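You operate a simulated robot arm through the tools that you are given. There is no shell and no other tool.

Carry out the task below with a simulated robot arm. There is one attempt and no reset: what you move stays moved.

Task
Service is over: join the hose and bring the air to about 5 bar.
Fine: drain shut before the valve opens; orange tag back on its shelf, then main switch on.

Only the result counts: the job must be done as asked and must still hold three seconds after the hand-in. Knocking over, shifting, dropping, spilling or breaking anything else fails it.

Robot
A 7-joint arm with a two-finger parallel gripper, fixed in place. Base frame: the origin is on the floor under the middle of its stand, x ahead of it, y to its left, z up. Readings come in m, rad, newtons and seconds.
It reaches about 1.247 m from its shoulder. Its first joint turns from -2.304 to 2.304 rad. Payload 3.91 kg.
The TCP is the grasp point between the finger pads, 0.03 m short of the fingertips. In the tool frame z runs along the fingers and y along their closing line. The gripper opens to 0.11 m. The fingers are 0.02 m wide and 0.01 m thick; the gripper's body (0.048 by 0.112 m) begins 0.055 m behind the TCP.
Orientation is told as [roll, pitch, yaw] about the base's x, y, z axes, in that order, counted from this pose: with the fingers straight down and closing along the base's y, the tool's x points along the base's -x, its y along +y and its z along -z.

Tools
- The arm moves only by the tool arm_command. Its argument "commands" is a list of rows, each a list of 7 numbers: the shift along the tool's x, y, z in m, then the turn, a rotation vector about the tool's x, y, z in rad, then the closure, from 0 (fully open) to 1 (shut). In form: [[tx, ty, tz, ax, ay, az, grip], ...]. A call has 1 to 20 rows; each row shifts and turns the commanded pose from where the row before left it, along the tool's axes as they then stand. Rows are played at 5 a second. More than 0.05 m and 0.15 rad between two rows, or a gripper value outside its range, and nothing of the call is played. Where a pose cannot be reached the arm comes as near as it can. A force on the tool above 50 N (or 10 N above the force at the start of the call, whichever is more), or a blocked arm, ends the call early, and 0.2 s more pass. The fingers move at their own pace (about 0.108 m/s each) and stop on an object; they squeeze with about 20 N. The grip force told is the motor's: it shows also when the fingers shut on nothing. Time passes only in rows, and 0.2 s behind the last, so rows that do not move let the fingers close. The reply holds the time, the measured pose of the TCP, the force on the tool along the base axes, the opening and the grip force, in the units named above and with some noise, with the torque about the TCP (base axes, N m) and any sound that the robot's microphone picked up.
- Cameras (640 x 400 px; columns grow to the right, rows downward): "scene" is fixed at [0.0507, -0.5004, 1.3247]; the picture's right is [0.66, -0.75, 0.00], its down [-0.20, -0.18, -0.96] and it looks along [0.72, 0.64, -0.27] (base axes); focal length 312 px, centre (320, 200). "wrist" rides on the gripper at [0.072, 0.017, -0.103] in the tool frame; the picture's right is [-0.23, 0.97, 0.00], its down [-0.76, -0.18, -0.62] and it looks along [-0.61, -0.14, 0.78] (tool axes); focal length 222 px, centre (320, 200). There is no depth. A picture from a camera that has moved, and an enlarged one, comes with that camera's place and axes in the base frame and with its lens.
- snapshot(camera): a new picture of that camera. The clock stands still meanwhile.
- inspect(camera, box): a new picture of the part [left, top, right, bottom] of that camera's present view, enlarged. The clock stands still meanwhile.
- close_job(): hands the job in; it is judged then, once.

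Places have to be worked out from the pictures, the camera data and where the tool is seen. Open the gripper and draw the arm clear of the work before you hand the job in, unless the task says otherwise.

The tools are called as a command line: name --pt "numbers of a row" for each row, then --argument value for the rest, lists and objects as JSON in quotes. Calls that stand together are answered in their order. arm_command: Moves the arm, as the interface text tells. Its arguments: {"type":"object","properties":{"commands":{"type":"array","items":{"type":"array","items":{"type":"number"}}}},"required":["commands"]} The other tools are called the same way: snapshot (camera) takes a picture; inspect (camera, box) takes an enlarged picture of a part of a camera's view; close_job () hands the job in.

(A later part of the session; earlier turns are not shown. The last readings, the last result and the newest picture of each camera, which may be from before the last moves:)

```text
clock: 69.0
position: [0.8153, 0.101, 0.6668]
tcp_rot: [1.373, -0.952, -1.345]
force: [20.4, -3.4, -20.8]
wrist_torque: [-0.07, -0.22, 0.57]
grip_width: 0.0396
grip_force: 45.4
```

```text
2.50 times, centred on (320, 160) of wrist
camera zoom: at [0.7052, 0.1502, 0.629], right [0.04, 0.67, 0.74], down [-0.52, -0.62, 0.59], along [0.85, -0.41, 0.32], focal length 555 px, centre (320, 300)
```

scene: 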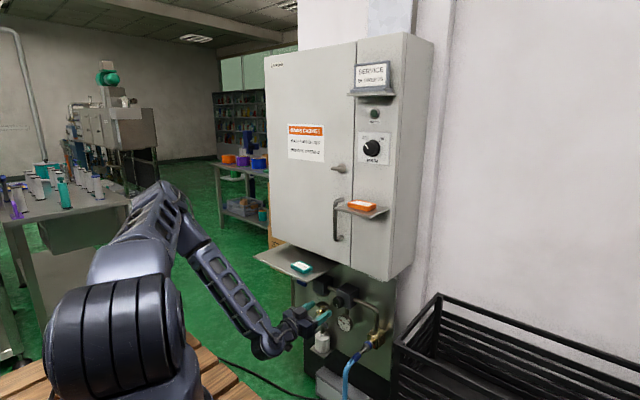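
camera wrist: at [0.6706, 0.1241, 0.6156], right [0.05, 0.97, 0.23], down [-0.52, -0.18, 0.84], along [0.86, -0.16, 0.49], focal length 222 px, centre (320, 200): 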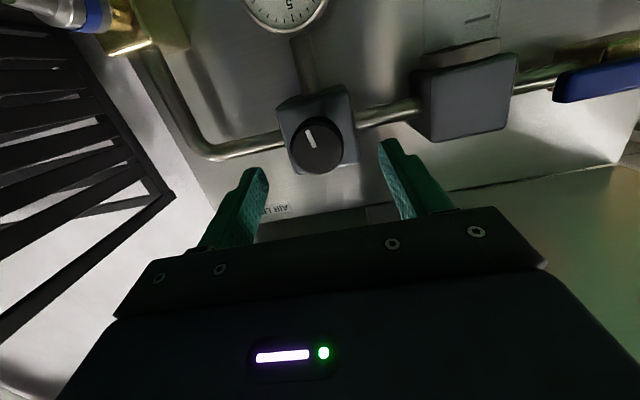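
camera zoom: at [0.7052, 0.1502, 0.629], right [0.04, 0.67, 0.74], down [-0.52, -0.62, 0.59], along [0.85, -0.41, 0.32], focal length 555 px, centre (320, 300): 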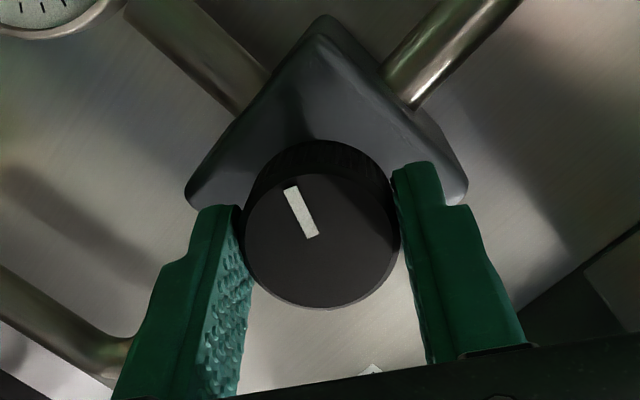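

Clockwise raises the pressure (about 2.85 bar now). I wait a second to see whether it is still rising.

arm_command --pt "0 0 0 0 0 0 1" --pt "0 0 0 0 0 0 1" --pt "0 0 0 0 0 0 1" --pt "0 0 0 0 0 0 1" --pt "0 0 0 0 0 0 1" --pt "0 0 0 0 0 0 1"

inspect --camera "scene" --box '[330, 308, 362, 336]'

inspect --camera "scene" --box '[300, 270, 360, 320]'

```text
clock: 70.4
position: [0.8151, 0.102, 0.6662]
tcp_rot: [1.371, -0.952, -1.345]
force: [15.7, -10.3, -25.0]
wrist_torque: [-0.06, -0.03, 0.54]
grip_width: 0.0394
grip_force: 44.6
```

```text
14.29 times, centred on (346, 322) of scene
camera zoom: at [0.0507, -0.5004, 1.3247], right [0.66, -0.75, 0.0], down [-0.2, -0.18, -0.96], along [0.72, 0.64, -0.27], focal length 4451 px, centre (-51, -1543)
```

zoom: 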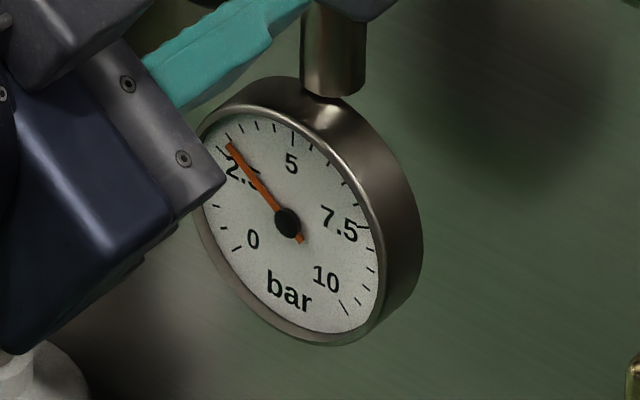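

```text
8.00 times, centred on (330, 295) of scene
camera zoom: at [0.0507, -0.5004, 1.3247], right [0.66, -0.75, 0.0], down [-0.2, -0.18, -0.96], along [0.72, 0.64, -0.27], focal length 2493 px, centre (240, -560)
```

zoom: 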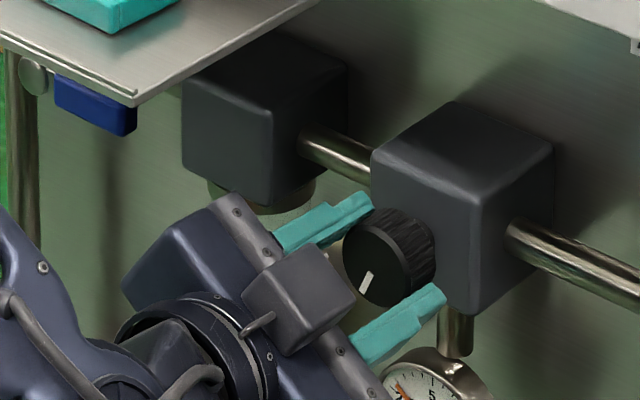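

It is still creeping up (about 3.0 bar), so the pressure lags behind the knob. I relieve the side force a little and wait three seconds for it to settle.

arm_command --pt "0.0008 -0.0012 0.0011 0 0 0 1" --pt "0 0 0 0 0 0 1" --pt "0 0 0 0 0 0 1" --pt "0 0 0 0 0 0 1" --pt "0 0 0 0 0 0 1" --pt "0 0 0 0 0 0 1" --pt "0 0 0 0 0 0 1" --pt "0 0 0 0 0 0 1" --pt "0 0 0 0 0 0 1" --pt "0 0 0 0 0 0 1" --pt "0 0 0 0 0 0 1" --pt "0 0 0 0 0 0 1" --pt "0 0 0 0 0 0 1" --pt "0 0 0 0 0 0 1" --pt "0 0 0 0 0 0 1"

inspect --camera "scene" --box '[330, 308, 362, 336]'

```text
clock: 73.6
position: [0.8163, 0.1028, 0.6667]
tcp_rot: [1.374, -0.95, -1.347]
force: [-43.2, -5.7, 5.8]
wrist_torque: [0.02, -0.51, 0.69]
grip_width: 0.039
grip_force: 44.9
```

```text
14.29 times, centred on (346, 322) of scene
camera zoom: at [0.0507, -0.5004, 1.3247], right [0.66, -0.75, 0.0], down [-0.2, -0.18, -0.96], along [0.72, 0.64, -0.27], focal length 4451 px, centre (-51, -1543)
```

zoom: 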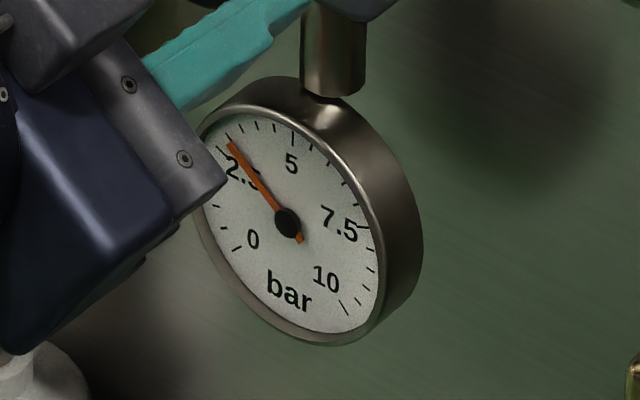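

It settles at about 3.05 bar for 0.6 rad, so roughly 1 bar per rad: I need about 2 rad more. I back the tips off the block by 1.5 mm and continue clockwise in stages.

arm_command --pt "0 0 -0.0015 0 0 0 1" --pt "0 0 0 -0.0137 0 0.099 1" --pt "0 0 0 -0.0137 0 0.099 1" --pt "0 0 0 -0.0137 0 0.099 1" --pt "0 0 0 -0.0137 0 0.099 1" --pt "0 0 0 0 0 0 1"

inspect --camera "wrist" --box '[220, 80, 420, 240]'

inspect --camera "scene" --box '[290, 260, 390, 340]'

```text
clock: 75.0
position: [0.8159, 0.1022, 0.6659]
tcp_rot: [1.484, -0.559, -1.424]
force: [17.8, -5.5, -9.3]
wrist_torque: [-0.04, -0.44, 0.39]
grip_width: 0.0391
grip_force: 45.3
```

```text
2.50 times, centred on (320, 160) of wrist
camera zoom: at [0.7058, 0.1607, 0.6493], right [0.04, 0.33, 0.94], down [-0.53, -0.8, 0.3], along [0.85, -0.51, 0.14], focal length 555 px, centre (320, 300)
```

zoom: 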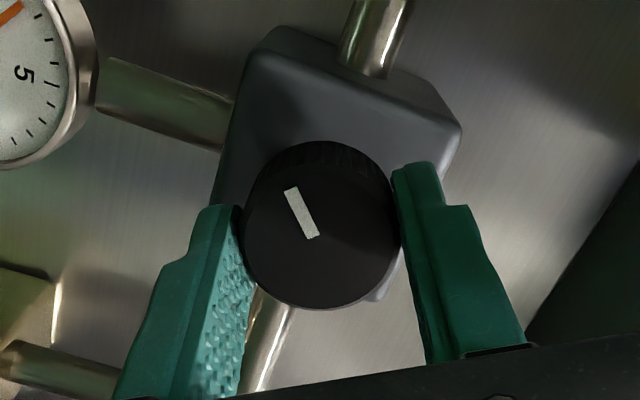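

```text
5.00 times, centred on (340, 300) of scene
camera zoom: at [0.0507, -0.5004, 1.3247], right [0.66, -0.75, 0.0], down [-0.2, -0.18, -0.96], along [0.72, 0.64, -0.27], focal length 1558 px, centre (220, -300)
```

zoom: 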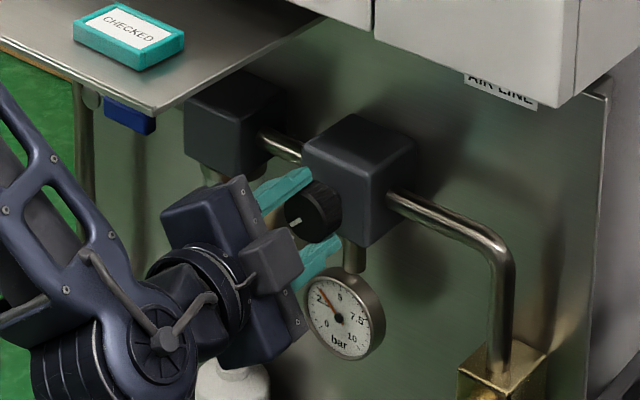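

Turning works well. I continue by another 0.5 rad.

arm_command --pt "0 0 0 -0.0137 0 0.099 1" --pt "0 0 0 -0.0137 0 0.099 1" --pt "0 0 0 -0.0137 0 0.099 1" --pt "0 0 0 -0.0137 0 0.099 1" --pt "0 0 0 -0.0137 0 0.099 1" --pt "0 0 0 0 0 0 1"

inspect --camera "wrist" --box '[220, 80, 420, 240]'

inspect --camera "scene" --box '[330, 308, 362, 336]'

```text
clock: 76.4
position: [0.8154, 0.1013, 0.6649]
tcp_rot: [1.561, -0.064, -1.451]
force: [38.4, -9.6, -14.4]
wrist_torque: [-0.01, -0.16, -0.31]
grip_width: 0.0391
grip_force: 44.7
```

```text
2.50 times, centred on (320, 160) of wrist
camera zoom: at [0.7057, 0.1613, 0.6781], right [0.03, -0.16, 0.99], down [-0.53, -0.84, -0.12], along [0.85, -0.52, -0.11], focal length 555 px, centre (320, 300)
```

zoom: 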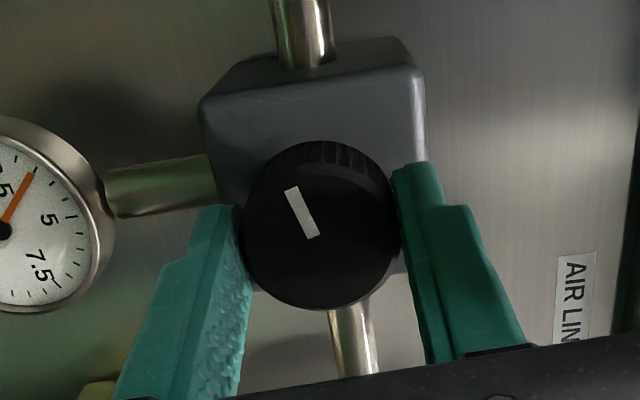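

```text
14.29 times, centred on (346, 322) of scene
camera zoom: at [0.0507, -0.5004, 1.3247], right [0.66, -0.75, 0.0], down [-0.2, -0.18, -0.96], along [0.72, 0.64, -0.27], focal length 4451 px, centre (-51, -1543)
```

zoom: 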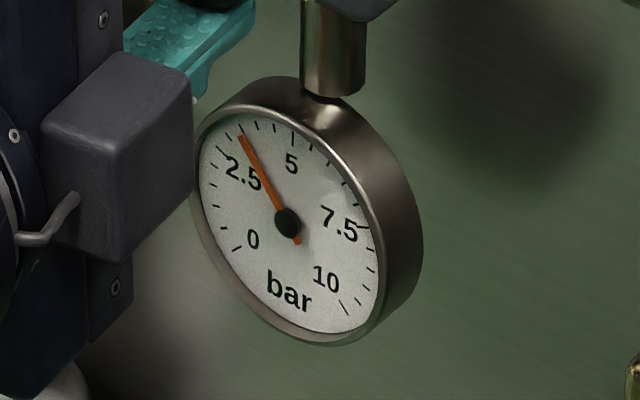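

About 3.5 bar and still lagging. Clearance and reach are fine, so I continue another 0.5 rad in the same grip, easing the axial pull slightly.

arm_command --pt "0 0 0.0005 -0.0137 0 0.099 1" --pt "0 0 0 -0.0137 0 0.099 1" --pt "0 0 0 -0.0137 0 0.099 1" --pt "0 0 0 -0.0137 0 0.099 1" --pt "0 0 0 -0.0137 0 0.099 1" --pt "0 0 0 0 0 0 1" --pt "0 0 0 0 0 0 1"

inspect --camera "wrist" --box '[220, 80, 420, 240]'

inspect --camera "scene" --box '[330, 308, 362, 336]'

inspect --camera "scene" --box '[270, 240, 370, 330]'

```text
clock: 77.1
position: [0.8156, 0.1013, 0.6644]
tcp_rot: [1.588, 0.179, -1.45]
force: [19.5, -0.2, -16.3]
wrist_torque: [-0.05, -0.38, -0.49]
grip_width: 0.0389
grip_force: 45.2
out of reach, approached as far as the arm can: row 3
stopped in row 3: the force on the tool passed its limit at 55 N (the readings are from after the stop); the commanded pose is now the measured one
```

```text
2.50 times, centred on (320, 160) of wrist
camera zoom: at [0.7057, 0.1567, 0.6922], right [0.03, -0.39, 0.92], down [-0.53, -0.79, -0.32], along [0.85, -0.48, -0.23], focal length 555 px, centre (320, 300)
```

zoom: 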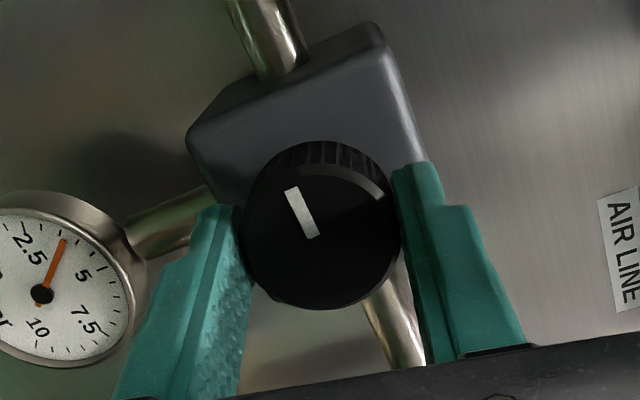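

```text
14.29 times, centred on (346, 322) of scene
camera zoom: at [0.0507, -0.5004, 1.3247], right [0.66, -0.75, 0.0], down [-0.2, -0.18, -0.96], along [0.72, 0.64, -0.27], focal length 4451 px, centre (-51, -1543)
```

zoom: 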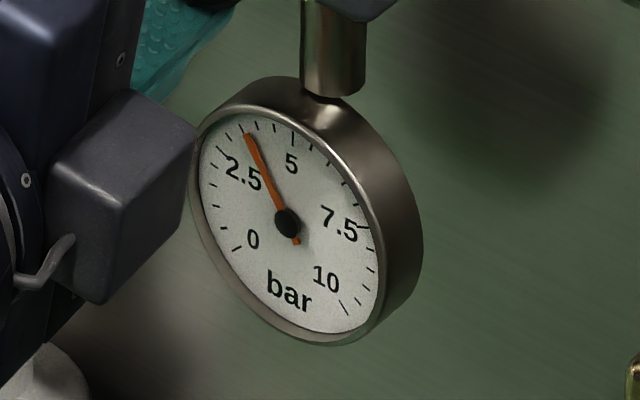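

```text
4.44 times, centred on (320, 285) of scene
camera zoom: at [0.0507, -0.5004, 1.3247], right [0.66, -0.75, 0.0], down [-0.2, -0.18, -0.96], along [0.72, 0.64, -0.27], focal length 1385 px, centre (320, -178)
```

zoom: 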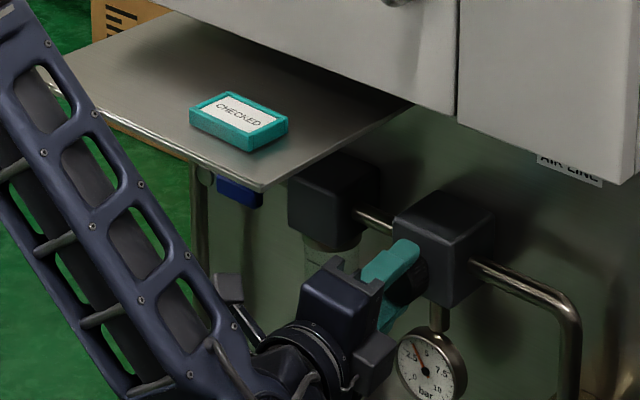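

The wrist has reached its turning limit (about 1.75 rad turned; gauge about 3.7 and still rising). I release, back off 2.5 cm, turn the hand back by 2 rad and will regrip.

arm_command --pt "0 0 0 0 0 0 0.3" --pt "0 0 0 0 0 0 0.3" --pt "0 0 -0.025 0 0 0 0.3" --pt "0 0 0 0.0196 0 -0.1416 0.3" --pt "0 0 0 0.0196 0 -0.1416 0.3" --pt "0 0 0 0.0196 0 -0.1416 0.3" --pt "0 0 0 0.0196 0 -0.1416 0.3" --pt "0 0 0 0.0196 0 -0.1416 0.3" --pt "0 0 0 0.0196 0 -0.1416 0.3" --pt "0 0 0 0.0196 0 -0.1416 0.3" --pt "0 0 0 0.0196 0 -0.1416 0.3" --pt "0 0 0 0.0196 0 -0.1416 0.3" --pt "0 0 0 0.0196 0 -0.1416 0.3" --pt "0 0 0 0.0196 0 -0.1416 0.3" --pt "0 0 0 0.0196 0 -0.1416 0.3" --pt "0 0 0 0.0196 0 -0.1416 0.3" --pt "0 0 0 0.0196 0 -0.1416 0.3" --pt "0 0 0 0 0 0 0.3"

inspect --camera "wrist" --box '[220, 50, 420, 220]'

inspect --camera "scene" --box '[330, 308, 362, 336]'

inspect --camera "scene" --box '[270, 240, 370, 330]'

```text
clock: 80.9
position: [0.791, 0.0975, 0.6699]
tcp_rot: [-1.062, -1.281, 1.027]
force: [-0.1, 0.2, 0.5]
wrist_torque: [0.01, -0.01, -0.01]
grip_width: 0.077
grip_force: 0.1
out of reach, approached as far as the arm can: row 3
```

```text
2.35 times, centred on (320, 135) of wrist
camera zoom: at [0.6798, 0.1025, 0.6109], right [0.05, 1.0, -0.03], down [-0.51, 0.05, 0.86], along [0.86, -0.03, 0.51], focal length 523 px, centre (320, 353)
```

zoom: 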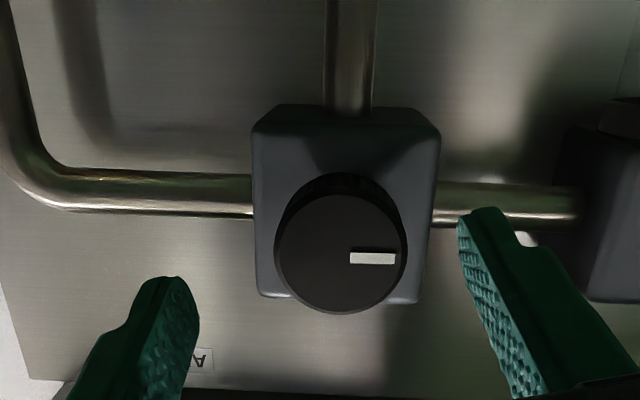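

```text
14.29 times, centred on (346, 322) of scene
camera zoom: at [0.0507, -0.5004, 1.3247], right [0.66, -0.75, 0.0], down [-0.2, -0.18, -0.96], along [0.72, 0.64, -0.27], focal length 4451 px, centre (-51, -1543)
```

zoom: 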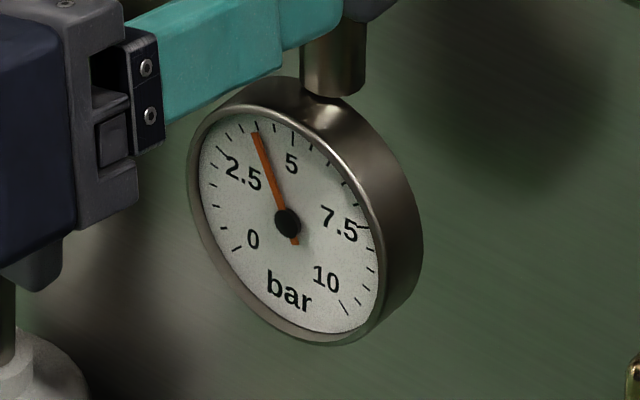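

```text
4.44 times, centred on (320, 285) of scene
camera zoom: at [0.0507, -0.5004, 1.3247], right [0.66, -0.75, 0.0], down [-0.2, -0.18, -0.96], along [0.72, 0.64, -0.27], focal length 1385 px, centre (320, -178)
```

zoom: 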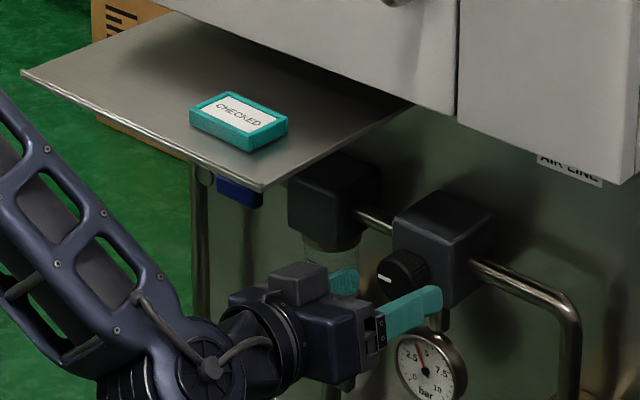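

The pressure has settled at about 4.0 bar for 1.75 rad of turning (the mark now points left). About 1.1 rad more is needed. I realign (6 mm left), move in and regrip.

arm_command --pt "-0.0018 0.0064 0 0 0 0 0.3" --pt "-0.0019 0 0.0243 0 0 0 0.3" --pt "0 0 0 0 0 0 0.6" --pt "0 0 0 0 0 0 1" --pt "0 0 0 0 0 0 1" --pt "0 0 0 0 0 0 1"

inspect --camera "wrist" --box '[220, 80, 420, 240]'

```text
clock: 82.3
position: [0.8162, 0.1034, 0.668]
tcp_rot: [-1.06, -1.28, 1.026]
force: [2.8, -9.1, 1.8]
wrist_torque: [-0.02, 0.34, 0.66]
grip_width: 0.0392
grip_force: 45.3
```

```text
2.50 times, centred on (320, 160) of wrist
camera zoom: at [0.7043, 0.1078, 0.6081], right [0.05, 1.0, -0.02], down [-0.51, 0.05, 0.86], along [0.86, -0.03, 0.51], focal length 555 px, centre (320, 300)
```

zoom: 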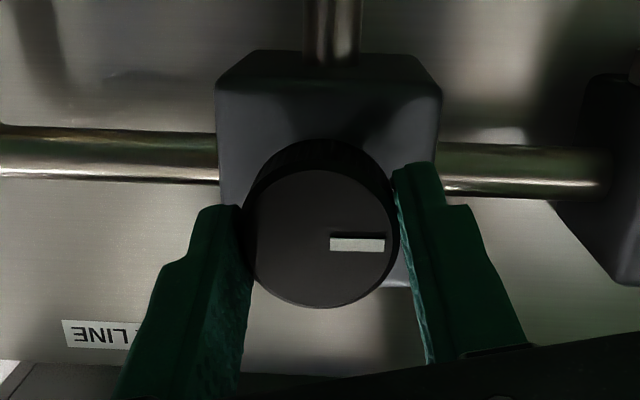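

Regripped, with low forces. I turn clockwise by 1.0 rad in small rows.

arm_command --pt "0 0 0 -0.0137 0 0.099 1" --pt "0 0 0 -0.0137 0 0.099 1" --pt "0 0 0 -0.0137 0 0.099 1" --pt "0 0 0 -0.0137 0 0.099 1" --pt "0 0 0 -0.0137 0 0.099 1" --pt "0 0 0 -0.0137 0 0.099 1" --pt "0 0 0 -0.0137 0 0.099 1" --pt "0 0 0 -0.0137 0 0.099 1" --pt "0 0 0 -0.0137 0 0.099 1" --pt "0 0 0 -0.0137 0 0.099 1" --pt "0 0 0 0 0 0 1"

inspect --camera "wrist" --box '[220, 80, 420, 240]'

inspect --camera "scene" --box '[330, 308, 362, 336]'

```text
clock: 84.2
position: [0.8163, 0.1018, 0.6691]
tcp_rot: [1.335, -0.995, -1.322]
force: [11.8, -3.3, -9.6]
wrist_torque: [-0.01, -0.2, 1.04]
grip_width: 0.0393
grip_force: 45.4
stopped in row 9: the force on the tool passed its limit at 52 N (the readings are from after the stop); the commanded pose is now the measured one
```

```text
2.50 times, centred on (320, 160) of wrist
camera zoom: at [0.7052, 0.1487, 0.6287], right [0.05, 0.71, 0.7], down [-0.52, -0.58, 0.62], along [0.85, -0.4, 0.34], focal length 555 px, centre (320, 300)
```

zoom: 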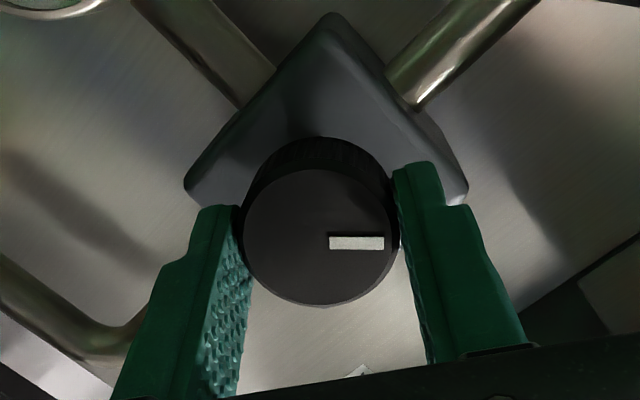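

```text
14.29 times, centred on (346, 322) of scene
camera zoom: at [0.0507, -0.5004, 1.3247], right [0.66, -0.75, 0.0], down [-0.2, -0.18, -0.96], along [0.72, 0.64, -0.27], focal length 4451 px, centre (-51, -1543)
```

zoom: 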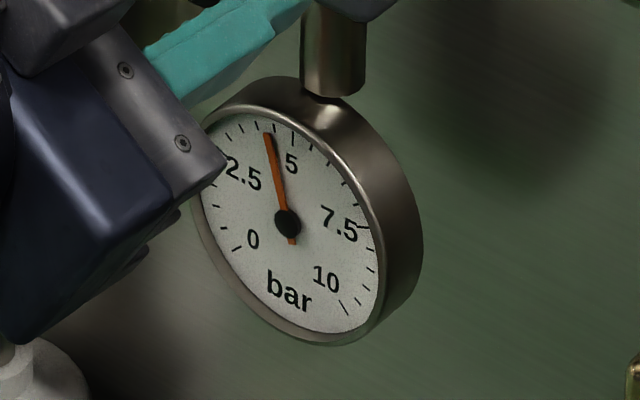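

Stopped after about 0.8 rad by side force; the gauge shows about 4.4 and is lagging. I wait for it to settle.

arm_command --pt "0 0 0 0 0 0 1" --pt "0 0 0 0 0 0 1" --pt "0 0 0 0 0 0 1" --pt "0 0 0 0 0 0 1" --pt "0 0 0 0 0 0 1" --pt "0 0 0 0 0 0 1" --pt "0 0 0 0 0 0 1" --pt "0 0 0 0 0 0 1" --pt "0 0 0 0 0 0 1" --pt "0 0 0 0 0 0 1" --pt "0 0 0 0 0 0 1" --pt "0 0 0 0 0 0 1" --pt "0 0 0 0 0 0 1" --pt "0 0 0 0 0 0 1" --pt "0 0 0 0 0 0 1"

inspect --camera "scene" --box '[330, 308, 362, 336]'

```text
clock: 87.4
position: [0.8155, 0.1023, 0.6689]
tcp_rot: [1.335, -0.996, -1.321]
force: [20.1, -13.4, -16.3]
wrist_torque: [-0.05, -0.11, 0.54]
grip_width: 0.0398
grip_force: 44.5
```

```text
14.29 times, centred on (346, 322) of scene
camera zoom: at [0.0507, -0.5004, 1.3247], right [0.66, -0.75, 0.0], down [-0.2, -0.18, -0.96], along [0.72, 0.64, -0.27], focal length 4451 px, centre (-51, -1543)
```

zoom: 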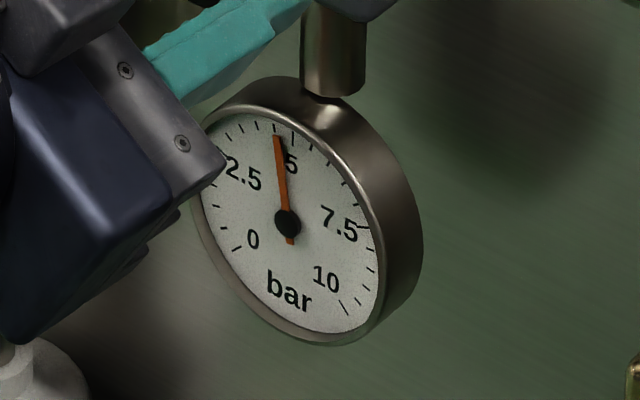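

Settled at about 4.6 bar. Another 0.4 rad should bring it to 5; I relieve the side force slightly and turn.

arm_command --pt "0.0004 -0.0012 0 0 0 0 1" --pt "0 0 0 -0.0137 0 0.099 1" --pt "0 0 0 -0.0137 0 0.099 1" --pt "0 0 0 -0.0137 0 0.099 1" --pt "0 0 0 -0.0137 0 0.099 1" --pt "0 0 0 0 0 0 1" --pt "0 0 0 0 0 0 1" --pt "0 0 0 0 0 0 1" --pt "0 0 0 0 0 0 1" --pt "0 0 0 0 0 0 1" --pt "0 0 0 0 0 0 1" --pt "0 0 0 0 0 0 1" --pt "0 0 0 0 0 0 1" --pt "0 0 0 0 0 0 1" --pt "0 0 0 0 0 0 1" --pt "0 0 0 0 0 0 1" --pt "0 0 0 0 0 0 1" --pt "0 0 0 0 0 0 1"

inspect --camera "scene" --box '[330, 308, 362, 336]'

inspect --camera "wrist" --box '[220, 80, 420, 240]'

```text
clock: 91.2
position: [0.8156, 0.1013, 0.6672]
tcp_rot: [1.464, -0.605, -1.419]
force: [-0.2, -5.0, -9.6]
wrist_torque: [-0.05, -0.49, 0.47]
grip_width: 0.0393
grip_force: 45.2
```

```text
14.29 times, centred on (346, 322) of scene
camera zoom: at [0.0507, -0.5004, 1.3247], right [0.66, -0.75, 0.0], down [-0.2, -0.18, -0.96], along [0.72, 0.64, -0.27], focal length 4451 px, centre (-51, -1543)
```

zoom: 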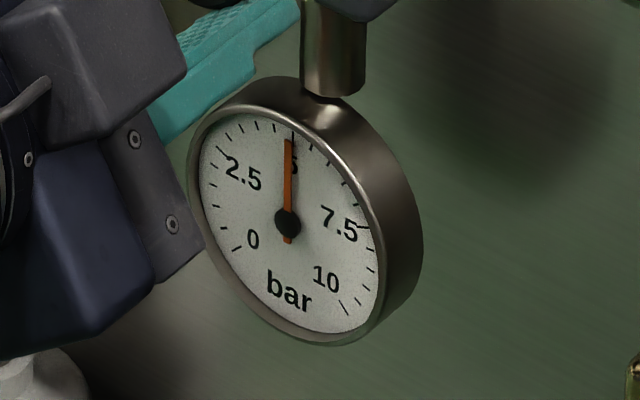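

```text
2.50 times, centred on (320, 160) of wrist
camera zoom: at [0.7054, 0.1598, 0.6484], right [0.05, 0.38, 0.93], down [-0.53, -0.78, 0.34], along [0.85, -0.5, 0.16], focal length 555 px, centre (320, 300)
```

zoom: 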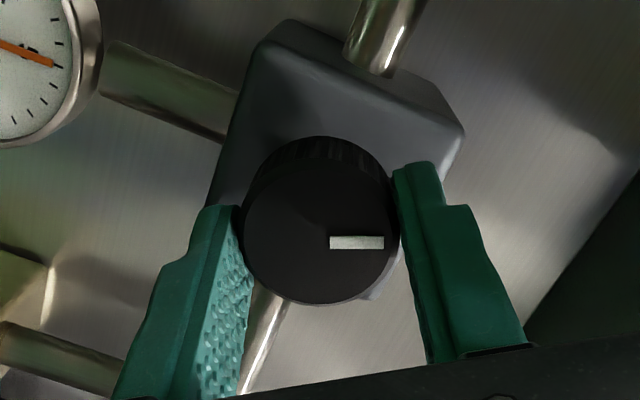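

About 4.9 bar. A final small nudge of 0.08 rad, then I check again after settling.

arm_command --pt "0 0 0 -0.011 0 0.079 1" --pt "0 0 0 0 0 0 1" --pt "0 0 0 0 0 0 1" --pt "0 0 0 0 0 0 1" --pt "0 0 0 0 0 0 1" --pt "0 0 0 0 0 0 1" --pt "0 0 0 0 0 0 1" --pt "0 0 0 0 0 0 1" --pt "0 0 0 0 0 0 1" --pt "0 0 0 0 0 0 1" --pt "0 0 0 0 0 0 1" --pt "0 0 0 0 0 0 1"

inspect --camera "scene" --box '[330, 308, 362, 336]'

```text
clock: 93.8
position: [0.8161, 0.1, 0.6663]
tcp_rot: [1.479, -0.527, -1.428]
force: [-9.0, -5.1, -20.3]
wrist_torque: [-0.07, -0.32, 0.47]
grip_width: 0.0393
grip_force: 45.0
```

```text
14.29 times, centred on (346, 322) of scene
camera zoom: at [0.0507, -0.5004, 1.3247], right [0.66, -0.75, 0.0], down [-0.2, -0.18, -0.96], along [0.72, 0.64, -0.27], focal length 4451 px, centre (-51, -1543)
```

zoom: 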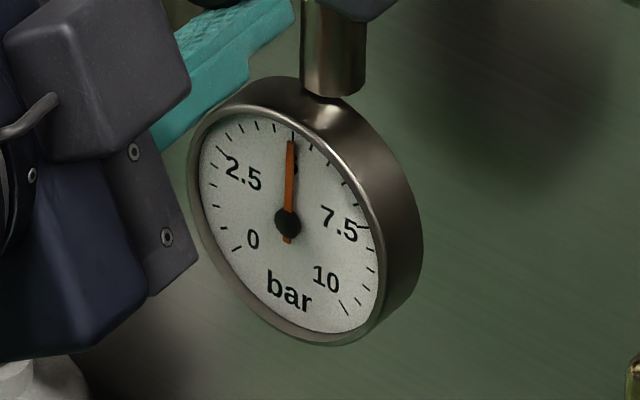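

The needle points at the 5 mark. I release the knob, back off and turn the hand level again, then recheck the gauge and the whole unit.

arm_command --pt "0 0 0 0 0 0 0.6" --pt "0 0 0 0 0 0 0.3" --pt "0 0 0 0 0 0 0.2" --pt "0 0 -0.03 0 0 0 0.2" --pt "0 0 -0.03 0 0 0 0.2" --pt "0 0 0 0.018 0 -0.13 0.2" --pt "0 0 0 0.018 0 -0.13 0.2" --pt "0 0 0 0.018 0 -0.13 0.2" --pt "0 0 0 0.018 0 -0.13 0.2" --pt "0 0 0 0.018 0 -0.13 0.2" --pt "0 0 0 0.018 0 -0.13 0.2" --pt "0 0 0 0.018 0 -0.13 0.2" --pt "0 0 0 0.018 0 -0.13 0.2" --pt "0 0 0 0 0 0 0.2"

snapshot --camera "wrist"

snapshot --camera "scene"

inspect --camera "scene" --box '[330, 308, 362, 336]'

```text
clock: 96.8
position: [0.7553, 0.0955, 0.6729]
tcp_rot: [-0.106, -1.421, 0.082]
force: [-0.5, 0.3, 0.3]
wrist_torque: [0.03, 0.01, 0.02]
grip_width: 0.0881
grip_force: 0.1
```

```text
taken
camera wrist: at [0.6444, 0.1136, 0.6154], right [0.06, 0.98, 0.21], down [-0.51, -0.15, 0.85], along [0.86, -0.15, 0.49], focal length 222 px, centre (320, 200)
```

wrist: 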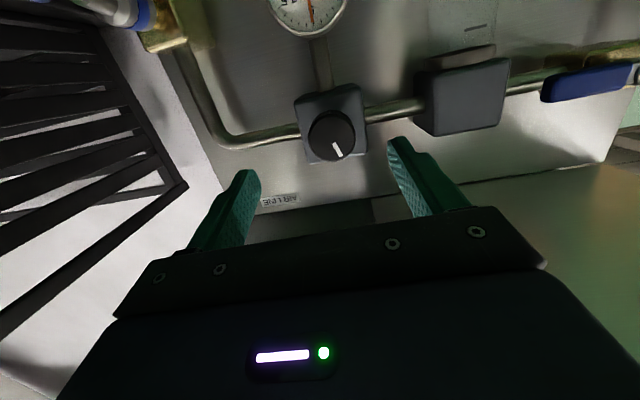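

```text
taken
```

scene: 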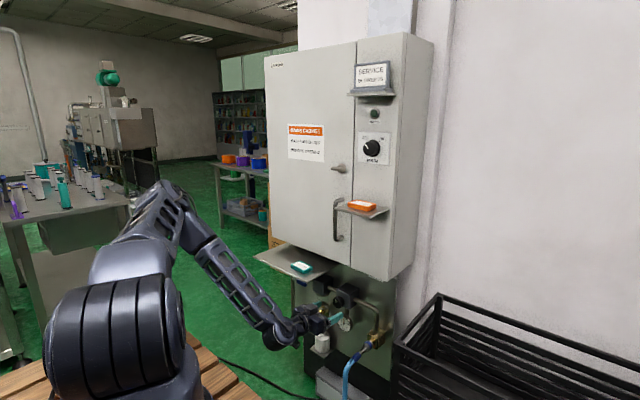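

```text
14.29 times, centred on (346, 322) of scene
camera zoom: at [0.0507, -0.5004, 1.3247], right [0.66, -0.75, 0.0], down [-0.2, -0.18, -0.96], along [0.72, 0.64, -0.27], focal length 4451 px, centre (-51, -1543)
```

zoom: 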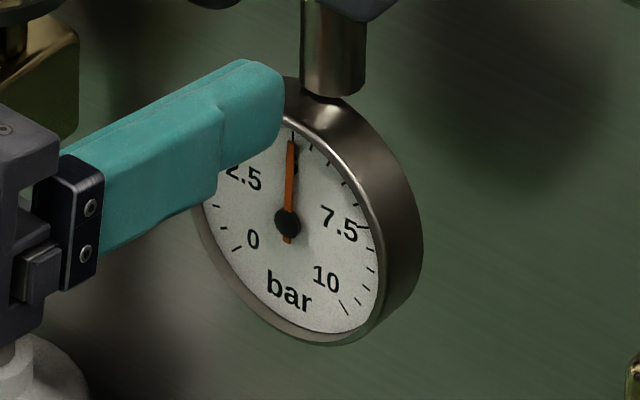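

The air holds at 5 bar. Now to the upper part: I leave from under the tray, go back and up in front of the cabinet to study the orange tag's shelf, the switch and the door.

arm_command --pt "0.0038 -0.011 -0.0136 0 0.13 0 0.2" --pt "0.0038 -0.011 -0.0136 0 0.13 0 0.2" --pt "0.0038 -0.011 -0.0136 0 0.13 0 0.2" --pt "0.0038 -0.011 -0.0136 0 0.13 0 0.2" --pt "-0.0279 -0.002 -0.0324 0 0 0 0" --pt "-0.0279 -0.002 -0.0324 0 0 0 0" --pt "-0.0279 -0.002 -0.0324 0 0 0 0" --pt "-0.0279 -0.002 -0.0324 0 0 0 0" --pt "-0.0279 -0.002 -0.0324 0 0 0 0" --pt "-0.0279 -0.002 -0.0324 0 0 0 0" --pt "-0.0279 -0.002 -0.0324 0 0 0 0" --pt "-0.0279 -0.002 -0.0324 0 0 0 0" --pt "-0.0279 -0.002 -0.0324 0 0 0 0" --pt "-0.0279 -0.002 -0.0324 0 0 0 0" --pt "0 0 0 0 0 0 0"

snapshot --camera "wrist"

snapshot --camera "scene"

```text
clock: 100.0
position: [0.632, 0.0468, 1.1013]
tcp_rot: [-0.025, -0.903, -0.001]
force: [-0.7, 0.6, -0.7]
wrist_torque: [-0.03, -0.02, -0.01]
grip_width: 0.1101
grip_force: 0.1
out of reach, approached as far as the arm can: row 9, 10, 11
```

```text
taken
camera wrist: at [0.5074, 0.0658, 1.1079], right [0.16, 0.97, 0.16], down [-0.02, -0.16, 0.99], along [0.99, -0.16, -0.01], focal length 222 px, centre (320, 200)
```

wrist: 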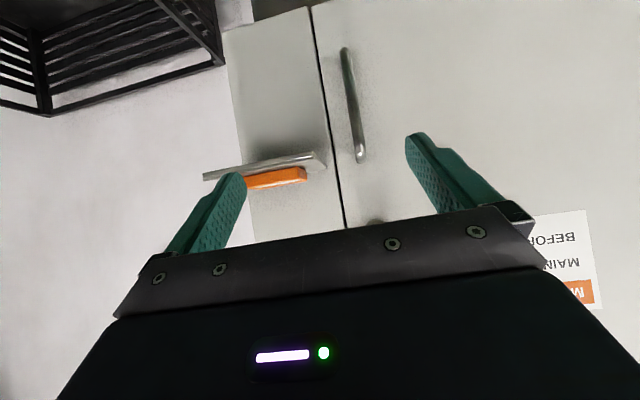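

```text
taken
```

scene: 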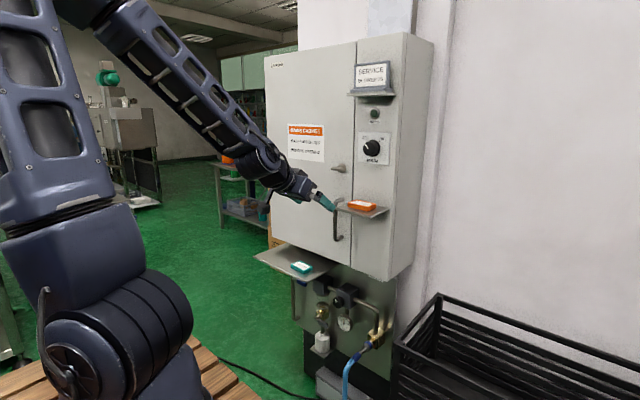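

The tag lies squarely on the little shelf. Before deciding about it I look closely at the shelf, the latch, the door edges and its hinge side.

inspect --camera "wrist" --box '[190, 130, 350, 230]'

inspect --camera "scene" --box '[260, 40, 300, 120]'

inspect --camera "scene" --box '[250, 190, 350, 280]'

inspect --camera "scene" --box '[330, 190, 395, 230]'

```text
4.00 times, centred on (270, 180) of wrist
camera zoom: at [0.5074, 0.0658, 1.1079], right [0.16, 0.97, 0.16], down [-0.02, -0.16, 0.99], along [0.99, -0.16, -0.01], focal length 888 px, centre (520, 280)
```

zoom: 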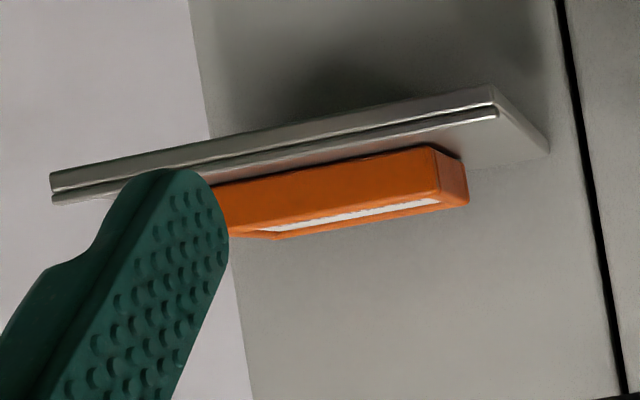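

```text
5.00 times, centred on (280, 80) of scene
camera zoom: at [0.0507, -0.5004, 1.3247], right [0.66, -0.75, 0.0], down [-0.2, -0.18, -0.96], along [0.72, 0.64, -0.27], focal length 1558 px, centre (520, 800)
```

zoom: 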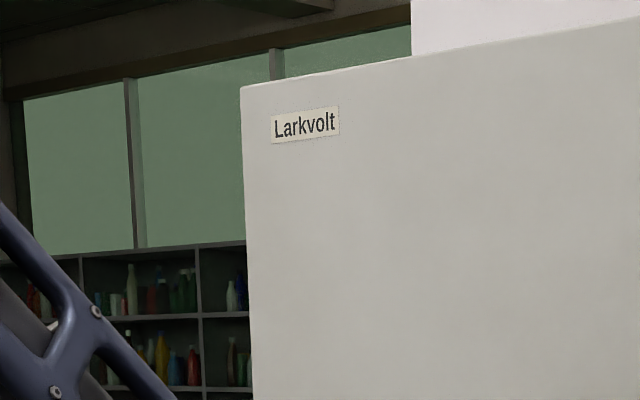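

```text
4.44 times, centred on (300, 235) of scene
camera zoom: at [0.0507, -0.5004, 1.3247], right [0.66, -0.75, 0.0], down [-0.2, -0.18, -0.96], along [0.72, 0.64, -0.27], focal length 1385 px, centre (409, 44)
```

zoom: 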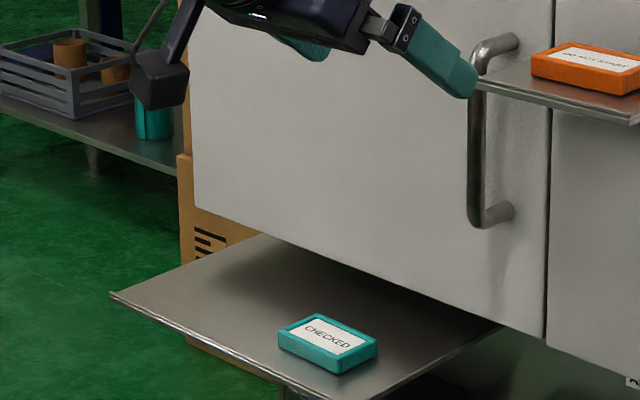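

```text
9.85 times, centred on (362, 210) of scene
camera zoom: at [0.0507, -0.5004, 1.3247], right [0.66, -0.75, 0.0], down [-0.2, -0.18, -0.96], along [0.72, 0.64, -0.27], focal length 3068 px, centre (-98, 102)
```

zoom: 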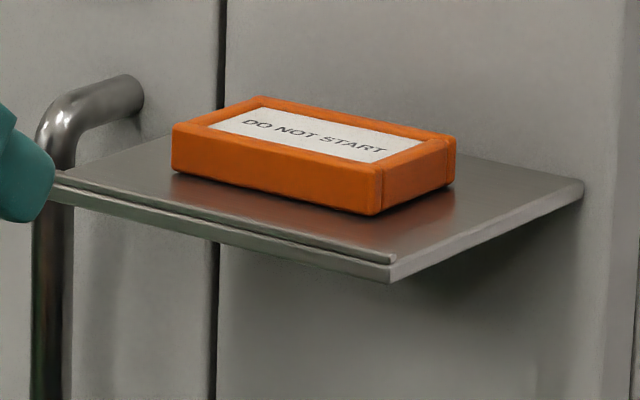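

Both shelves are plain and of the same make; neither is labelled in these views. I want a close top view of the wide lower shelf for any mark showing where the orange tag belongs.

arm_command --pt "0.01 0.035 0 0 0.15 0 0" --pt "0.01 0.035 0 0 0.15 0 0" --pt "0.01 0.035 0 0 0.15 0 0" --pt "0 0.035 0 0 0.1 0 0" --pt "0 0.035 0 0 0 0 0" --pt "0 0.035 0 0 0 0 0" --pt "0 0 0 0 0 0 0"

snapshot --camera "wrist"

```text
clock: 101.6
position: [0.6145, 0.2569, 1.0746]
tcp_rot: [-0.016, -0.353, -0.019]
force: [0.5, 0.5, -0.2]
wrist_torque: [0.01, -0.02, -0.01]
grip_width: 0.11
grip_force: 0.2
```

```text
taken
camera wrist: at [0.5127, 0.277, 1.1454], right [0.23, 0.97, 0.07], down [0.49, -0.18, 0.85], along [0.84, -0.17, -0.52], focal length 222 px, centre (320, 200)
```

wrist: 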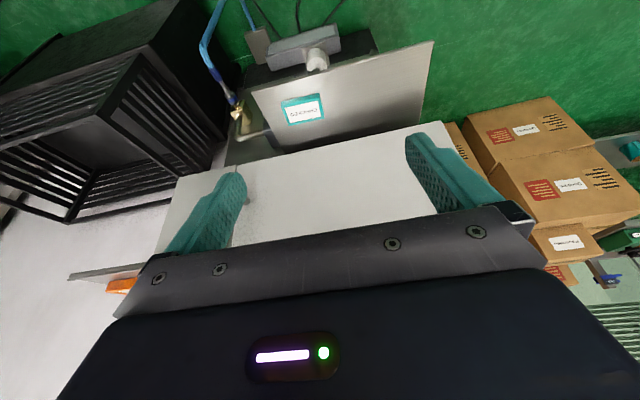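

inspect --camera "wrist" --box '[230, 30, 450, 170]'

inspect --camera "wrist" --box '[320, 40, 440, 130]'

inspect --camera "wrist" --box '[430, 80, 640, 260]'

```text
2.86 times, centred on (340, 100) of wrist
camera zoom: at [0.5127, 0.277, 1.1454], right [0.23, 0.97, 0.07], down [0.49, -0.18, 0.85], along [0.84, -0.17, -0.52], focal length 635 px, centre (263, 486)
```

zoom: 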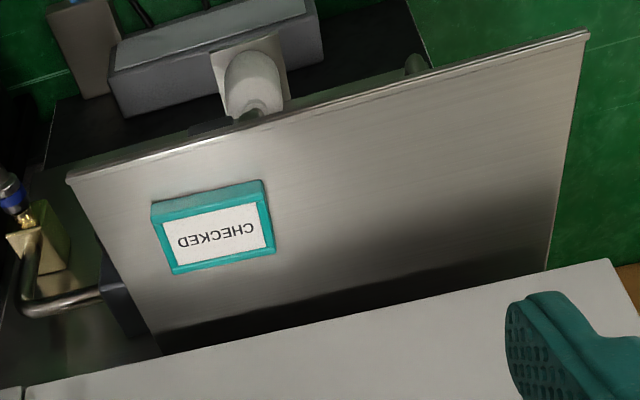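

```text
4.44 times, centred on (380, 85) of wrist
camera zoom: at [0.5127, 0.277, 1.1454], right [0.23, 0.97, 0.07], down [0.49, -0.18, 0.85], along [0.84, -0.17, -0.52], focal length 987 px, centre (53, 711)
```

zoom: 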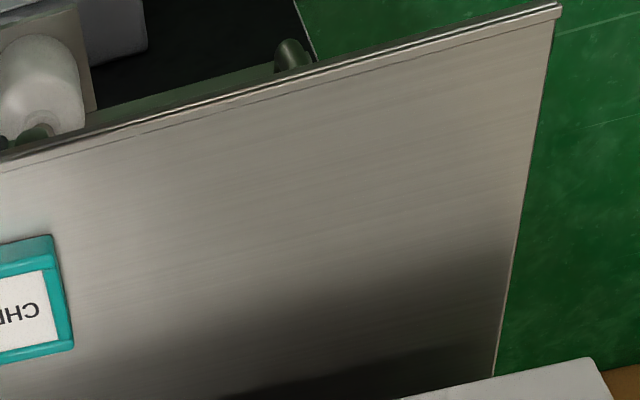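

```text
2.22 times, centred on (535, 170) of wrist
camera zoom: at [0.5127, 0.277, 1.1454], right [0.23, 0.97, 0.07], down [0.49, -0.18, 0.85], along [0.84, -0.17, -0.52], focal length 494 px, centre (-158, 267)
```

zoom: 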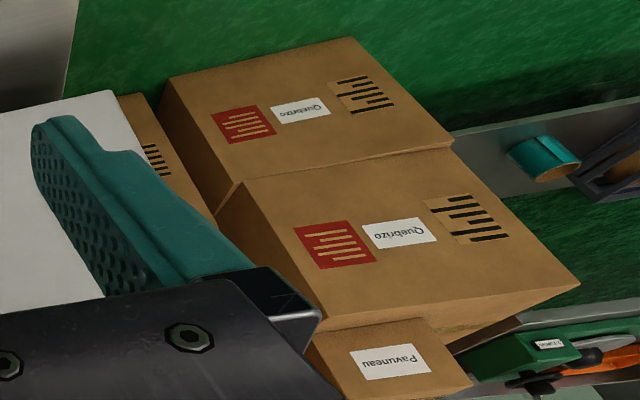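

No marks there either. I look at the cabinet from its left side, to see whether the door is a separate, hinged part.

arm_command --pt "0.0105 0.04 0 0 0 0 0" --pt "0.0105 0.04 0 0 0 0 0" --pt "0.0105 0.04 0 0 0 0 0" --pt "0.0105 0.04 0 0 0 0 0" --pt "0.0105 0.04 0 0 -0.1 0 0" --pt "0.0105 0.04 0 0 -0.1 0 0" --pt "0 0 0 0.06 0 0.12 0" --pt "0 0 0 0.06 0 0.12 0" --pt "0 0 0 0.06 0 0.12 0" --pt "0 0 0 0.06 0 0.12 0" --pt "0 0 0 0 0 0 0"

snapshot --camera "wrist"

snapshot --camera "scene"

```text
clock: 104.0
position: [0.5632, 0.4994, 1.0475]
tcp_rot: [0.04, -0.548, -0.581]
force: [0.5, 0.4, -0.3]
wrist_torque: [0.0, 0.02, 0.02]
grip_width: 0.1099
grip_force: 0.1
```

```text
taken
camera wrist: at [0.4742, 0.5721, 1.0983], right [0.68, 0.72, 0.15], down [0.16, -0.35, 0.92], along [0.72, -0.6, -0.36], focal length 222 px, centre (320, 200)
```

wrist: 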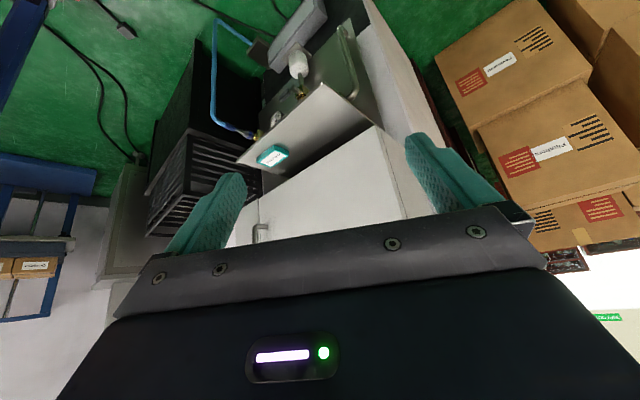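

```text
taken
```

scene: 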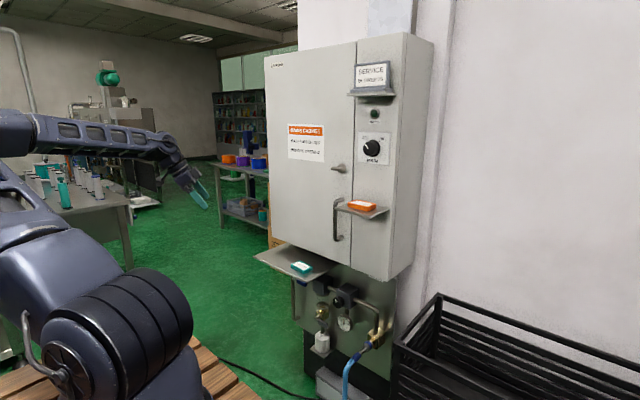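

inspect --camera "wrist" --box '[340, 0, 460, 240]'

inspect --camera "wrist" --box '[360, 100, 430, 220]'

inspect --camera "wrist" --box '[230, 70, 410, 200]'

```text
1.67 times, centred on (400, 120) of wrist
camera zoom: at [0.4742, 0.5721, 1.0983], right [0.68, 0.72, 0.15], down [0.16, -0.35, 0.92], along [0.72, -0.6, -0.36], focal length 370 px, centre (187, 333)
```

zoom: 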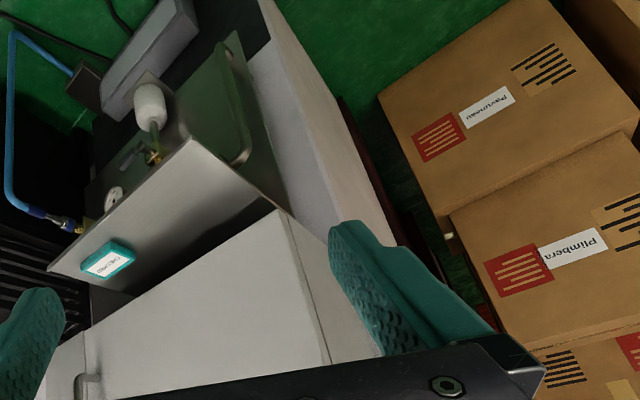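

```text
3.33 times, centred on (395, 160) of wrist
camera zoom: at [0.4742, 0.5721, 1.0983], right [0.68, 0.72, 0.15], down [0.16, -0.35, 0.92], along [0.72, -0.6, -0.36], focal length 740 px, centre (70, 333)
```

zoom: 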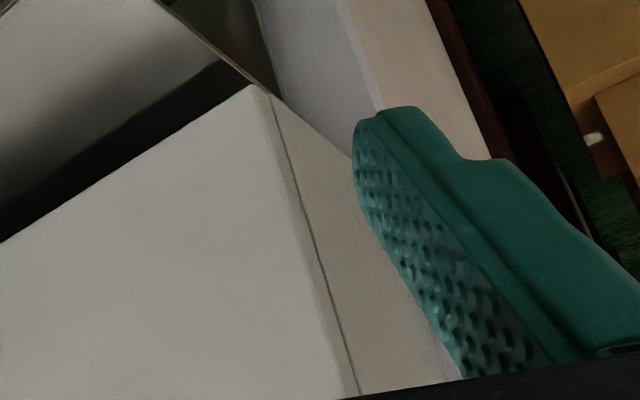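

```text
3.08 times, centred on (320, 135) of wrist
camera zoom: at [0.4742, 0.5721, 1.0983], right [0.68, 0.72, 0.15], down [0.16, -0.35, 0.92], along [0.72, -0.6, -0.36], focal length 684 px, centre (320, 400)
```

zoom: 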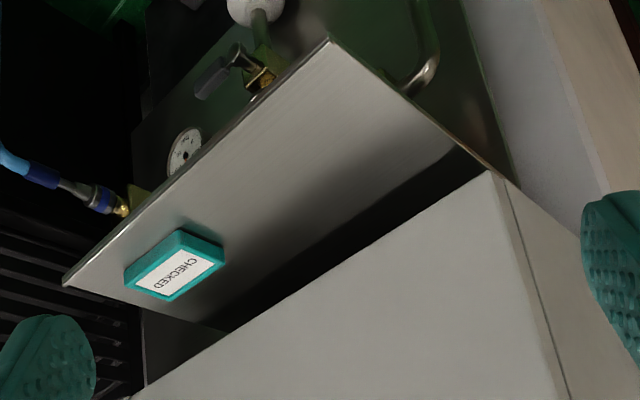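

The door is clearly a separate slab with its own seam, latch and handle, so the cabinet can open, and the tag's proper shelf might be inside. The main switch is off, so opening is allowed by the notice. I go back to the front for a close look at latch and handle.

arm_command --pt "0 0 0 -0.06 0 -0.12 0" --pt "0 0 0 -0.06 0 -0.12 0" --pt "0 0 0 -0.06 0 -0.12 0" --pt "0 0 0 -0.06 0 -0.12 0" --pt "-0.02 -0.04 0 0 -0.12 0 0" --pt "-0.02 -0.04 0 0 -0.12 0 0" --pt "-0.02 -0.04 0 0 -0.12 0 0" --pt "-0.02 -0.04 0 0 0 0 0" --pt "-0.02 -0.04 0 0 0 0 0" --pt "-0.01 -0.04 0 0 0 0 0" --pt "0 -0.04 0 0 0 0 0" --pt "0 0 0 0 0 0 0"

snapshot --camera "wrist"

```text
clock: 106.6
position: [0.6358, 0.2157, 1.1283]
tcp_rot: [-0.025, -0.915, -0.003]
force: [-0.7, -0.2, -0.1]
wrist_torque: [-0.02, 0.0, -0.02]
grip_width: 0.1105
grip_force: 0.0
```

```text
taken
camera wrist: at [0.511, 0.2362, 1.1337], right [0.16, 0.97, 0.17], down [-0.03, -0.16, 0.99], along [0.99, -0.16, 0.01], focal length 222 px, centre (320, 200)
```

wrist: 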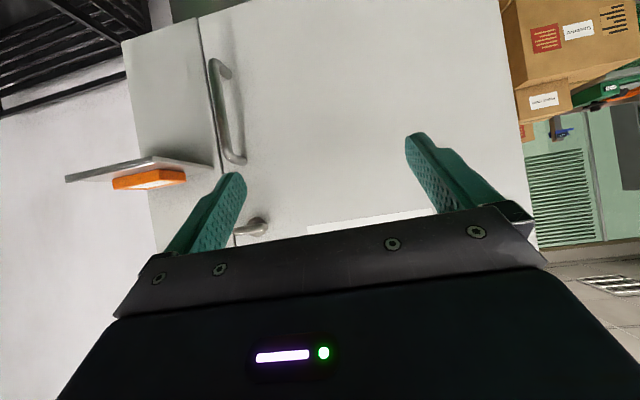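

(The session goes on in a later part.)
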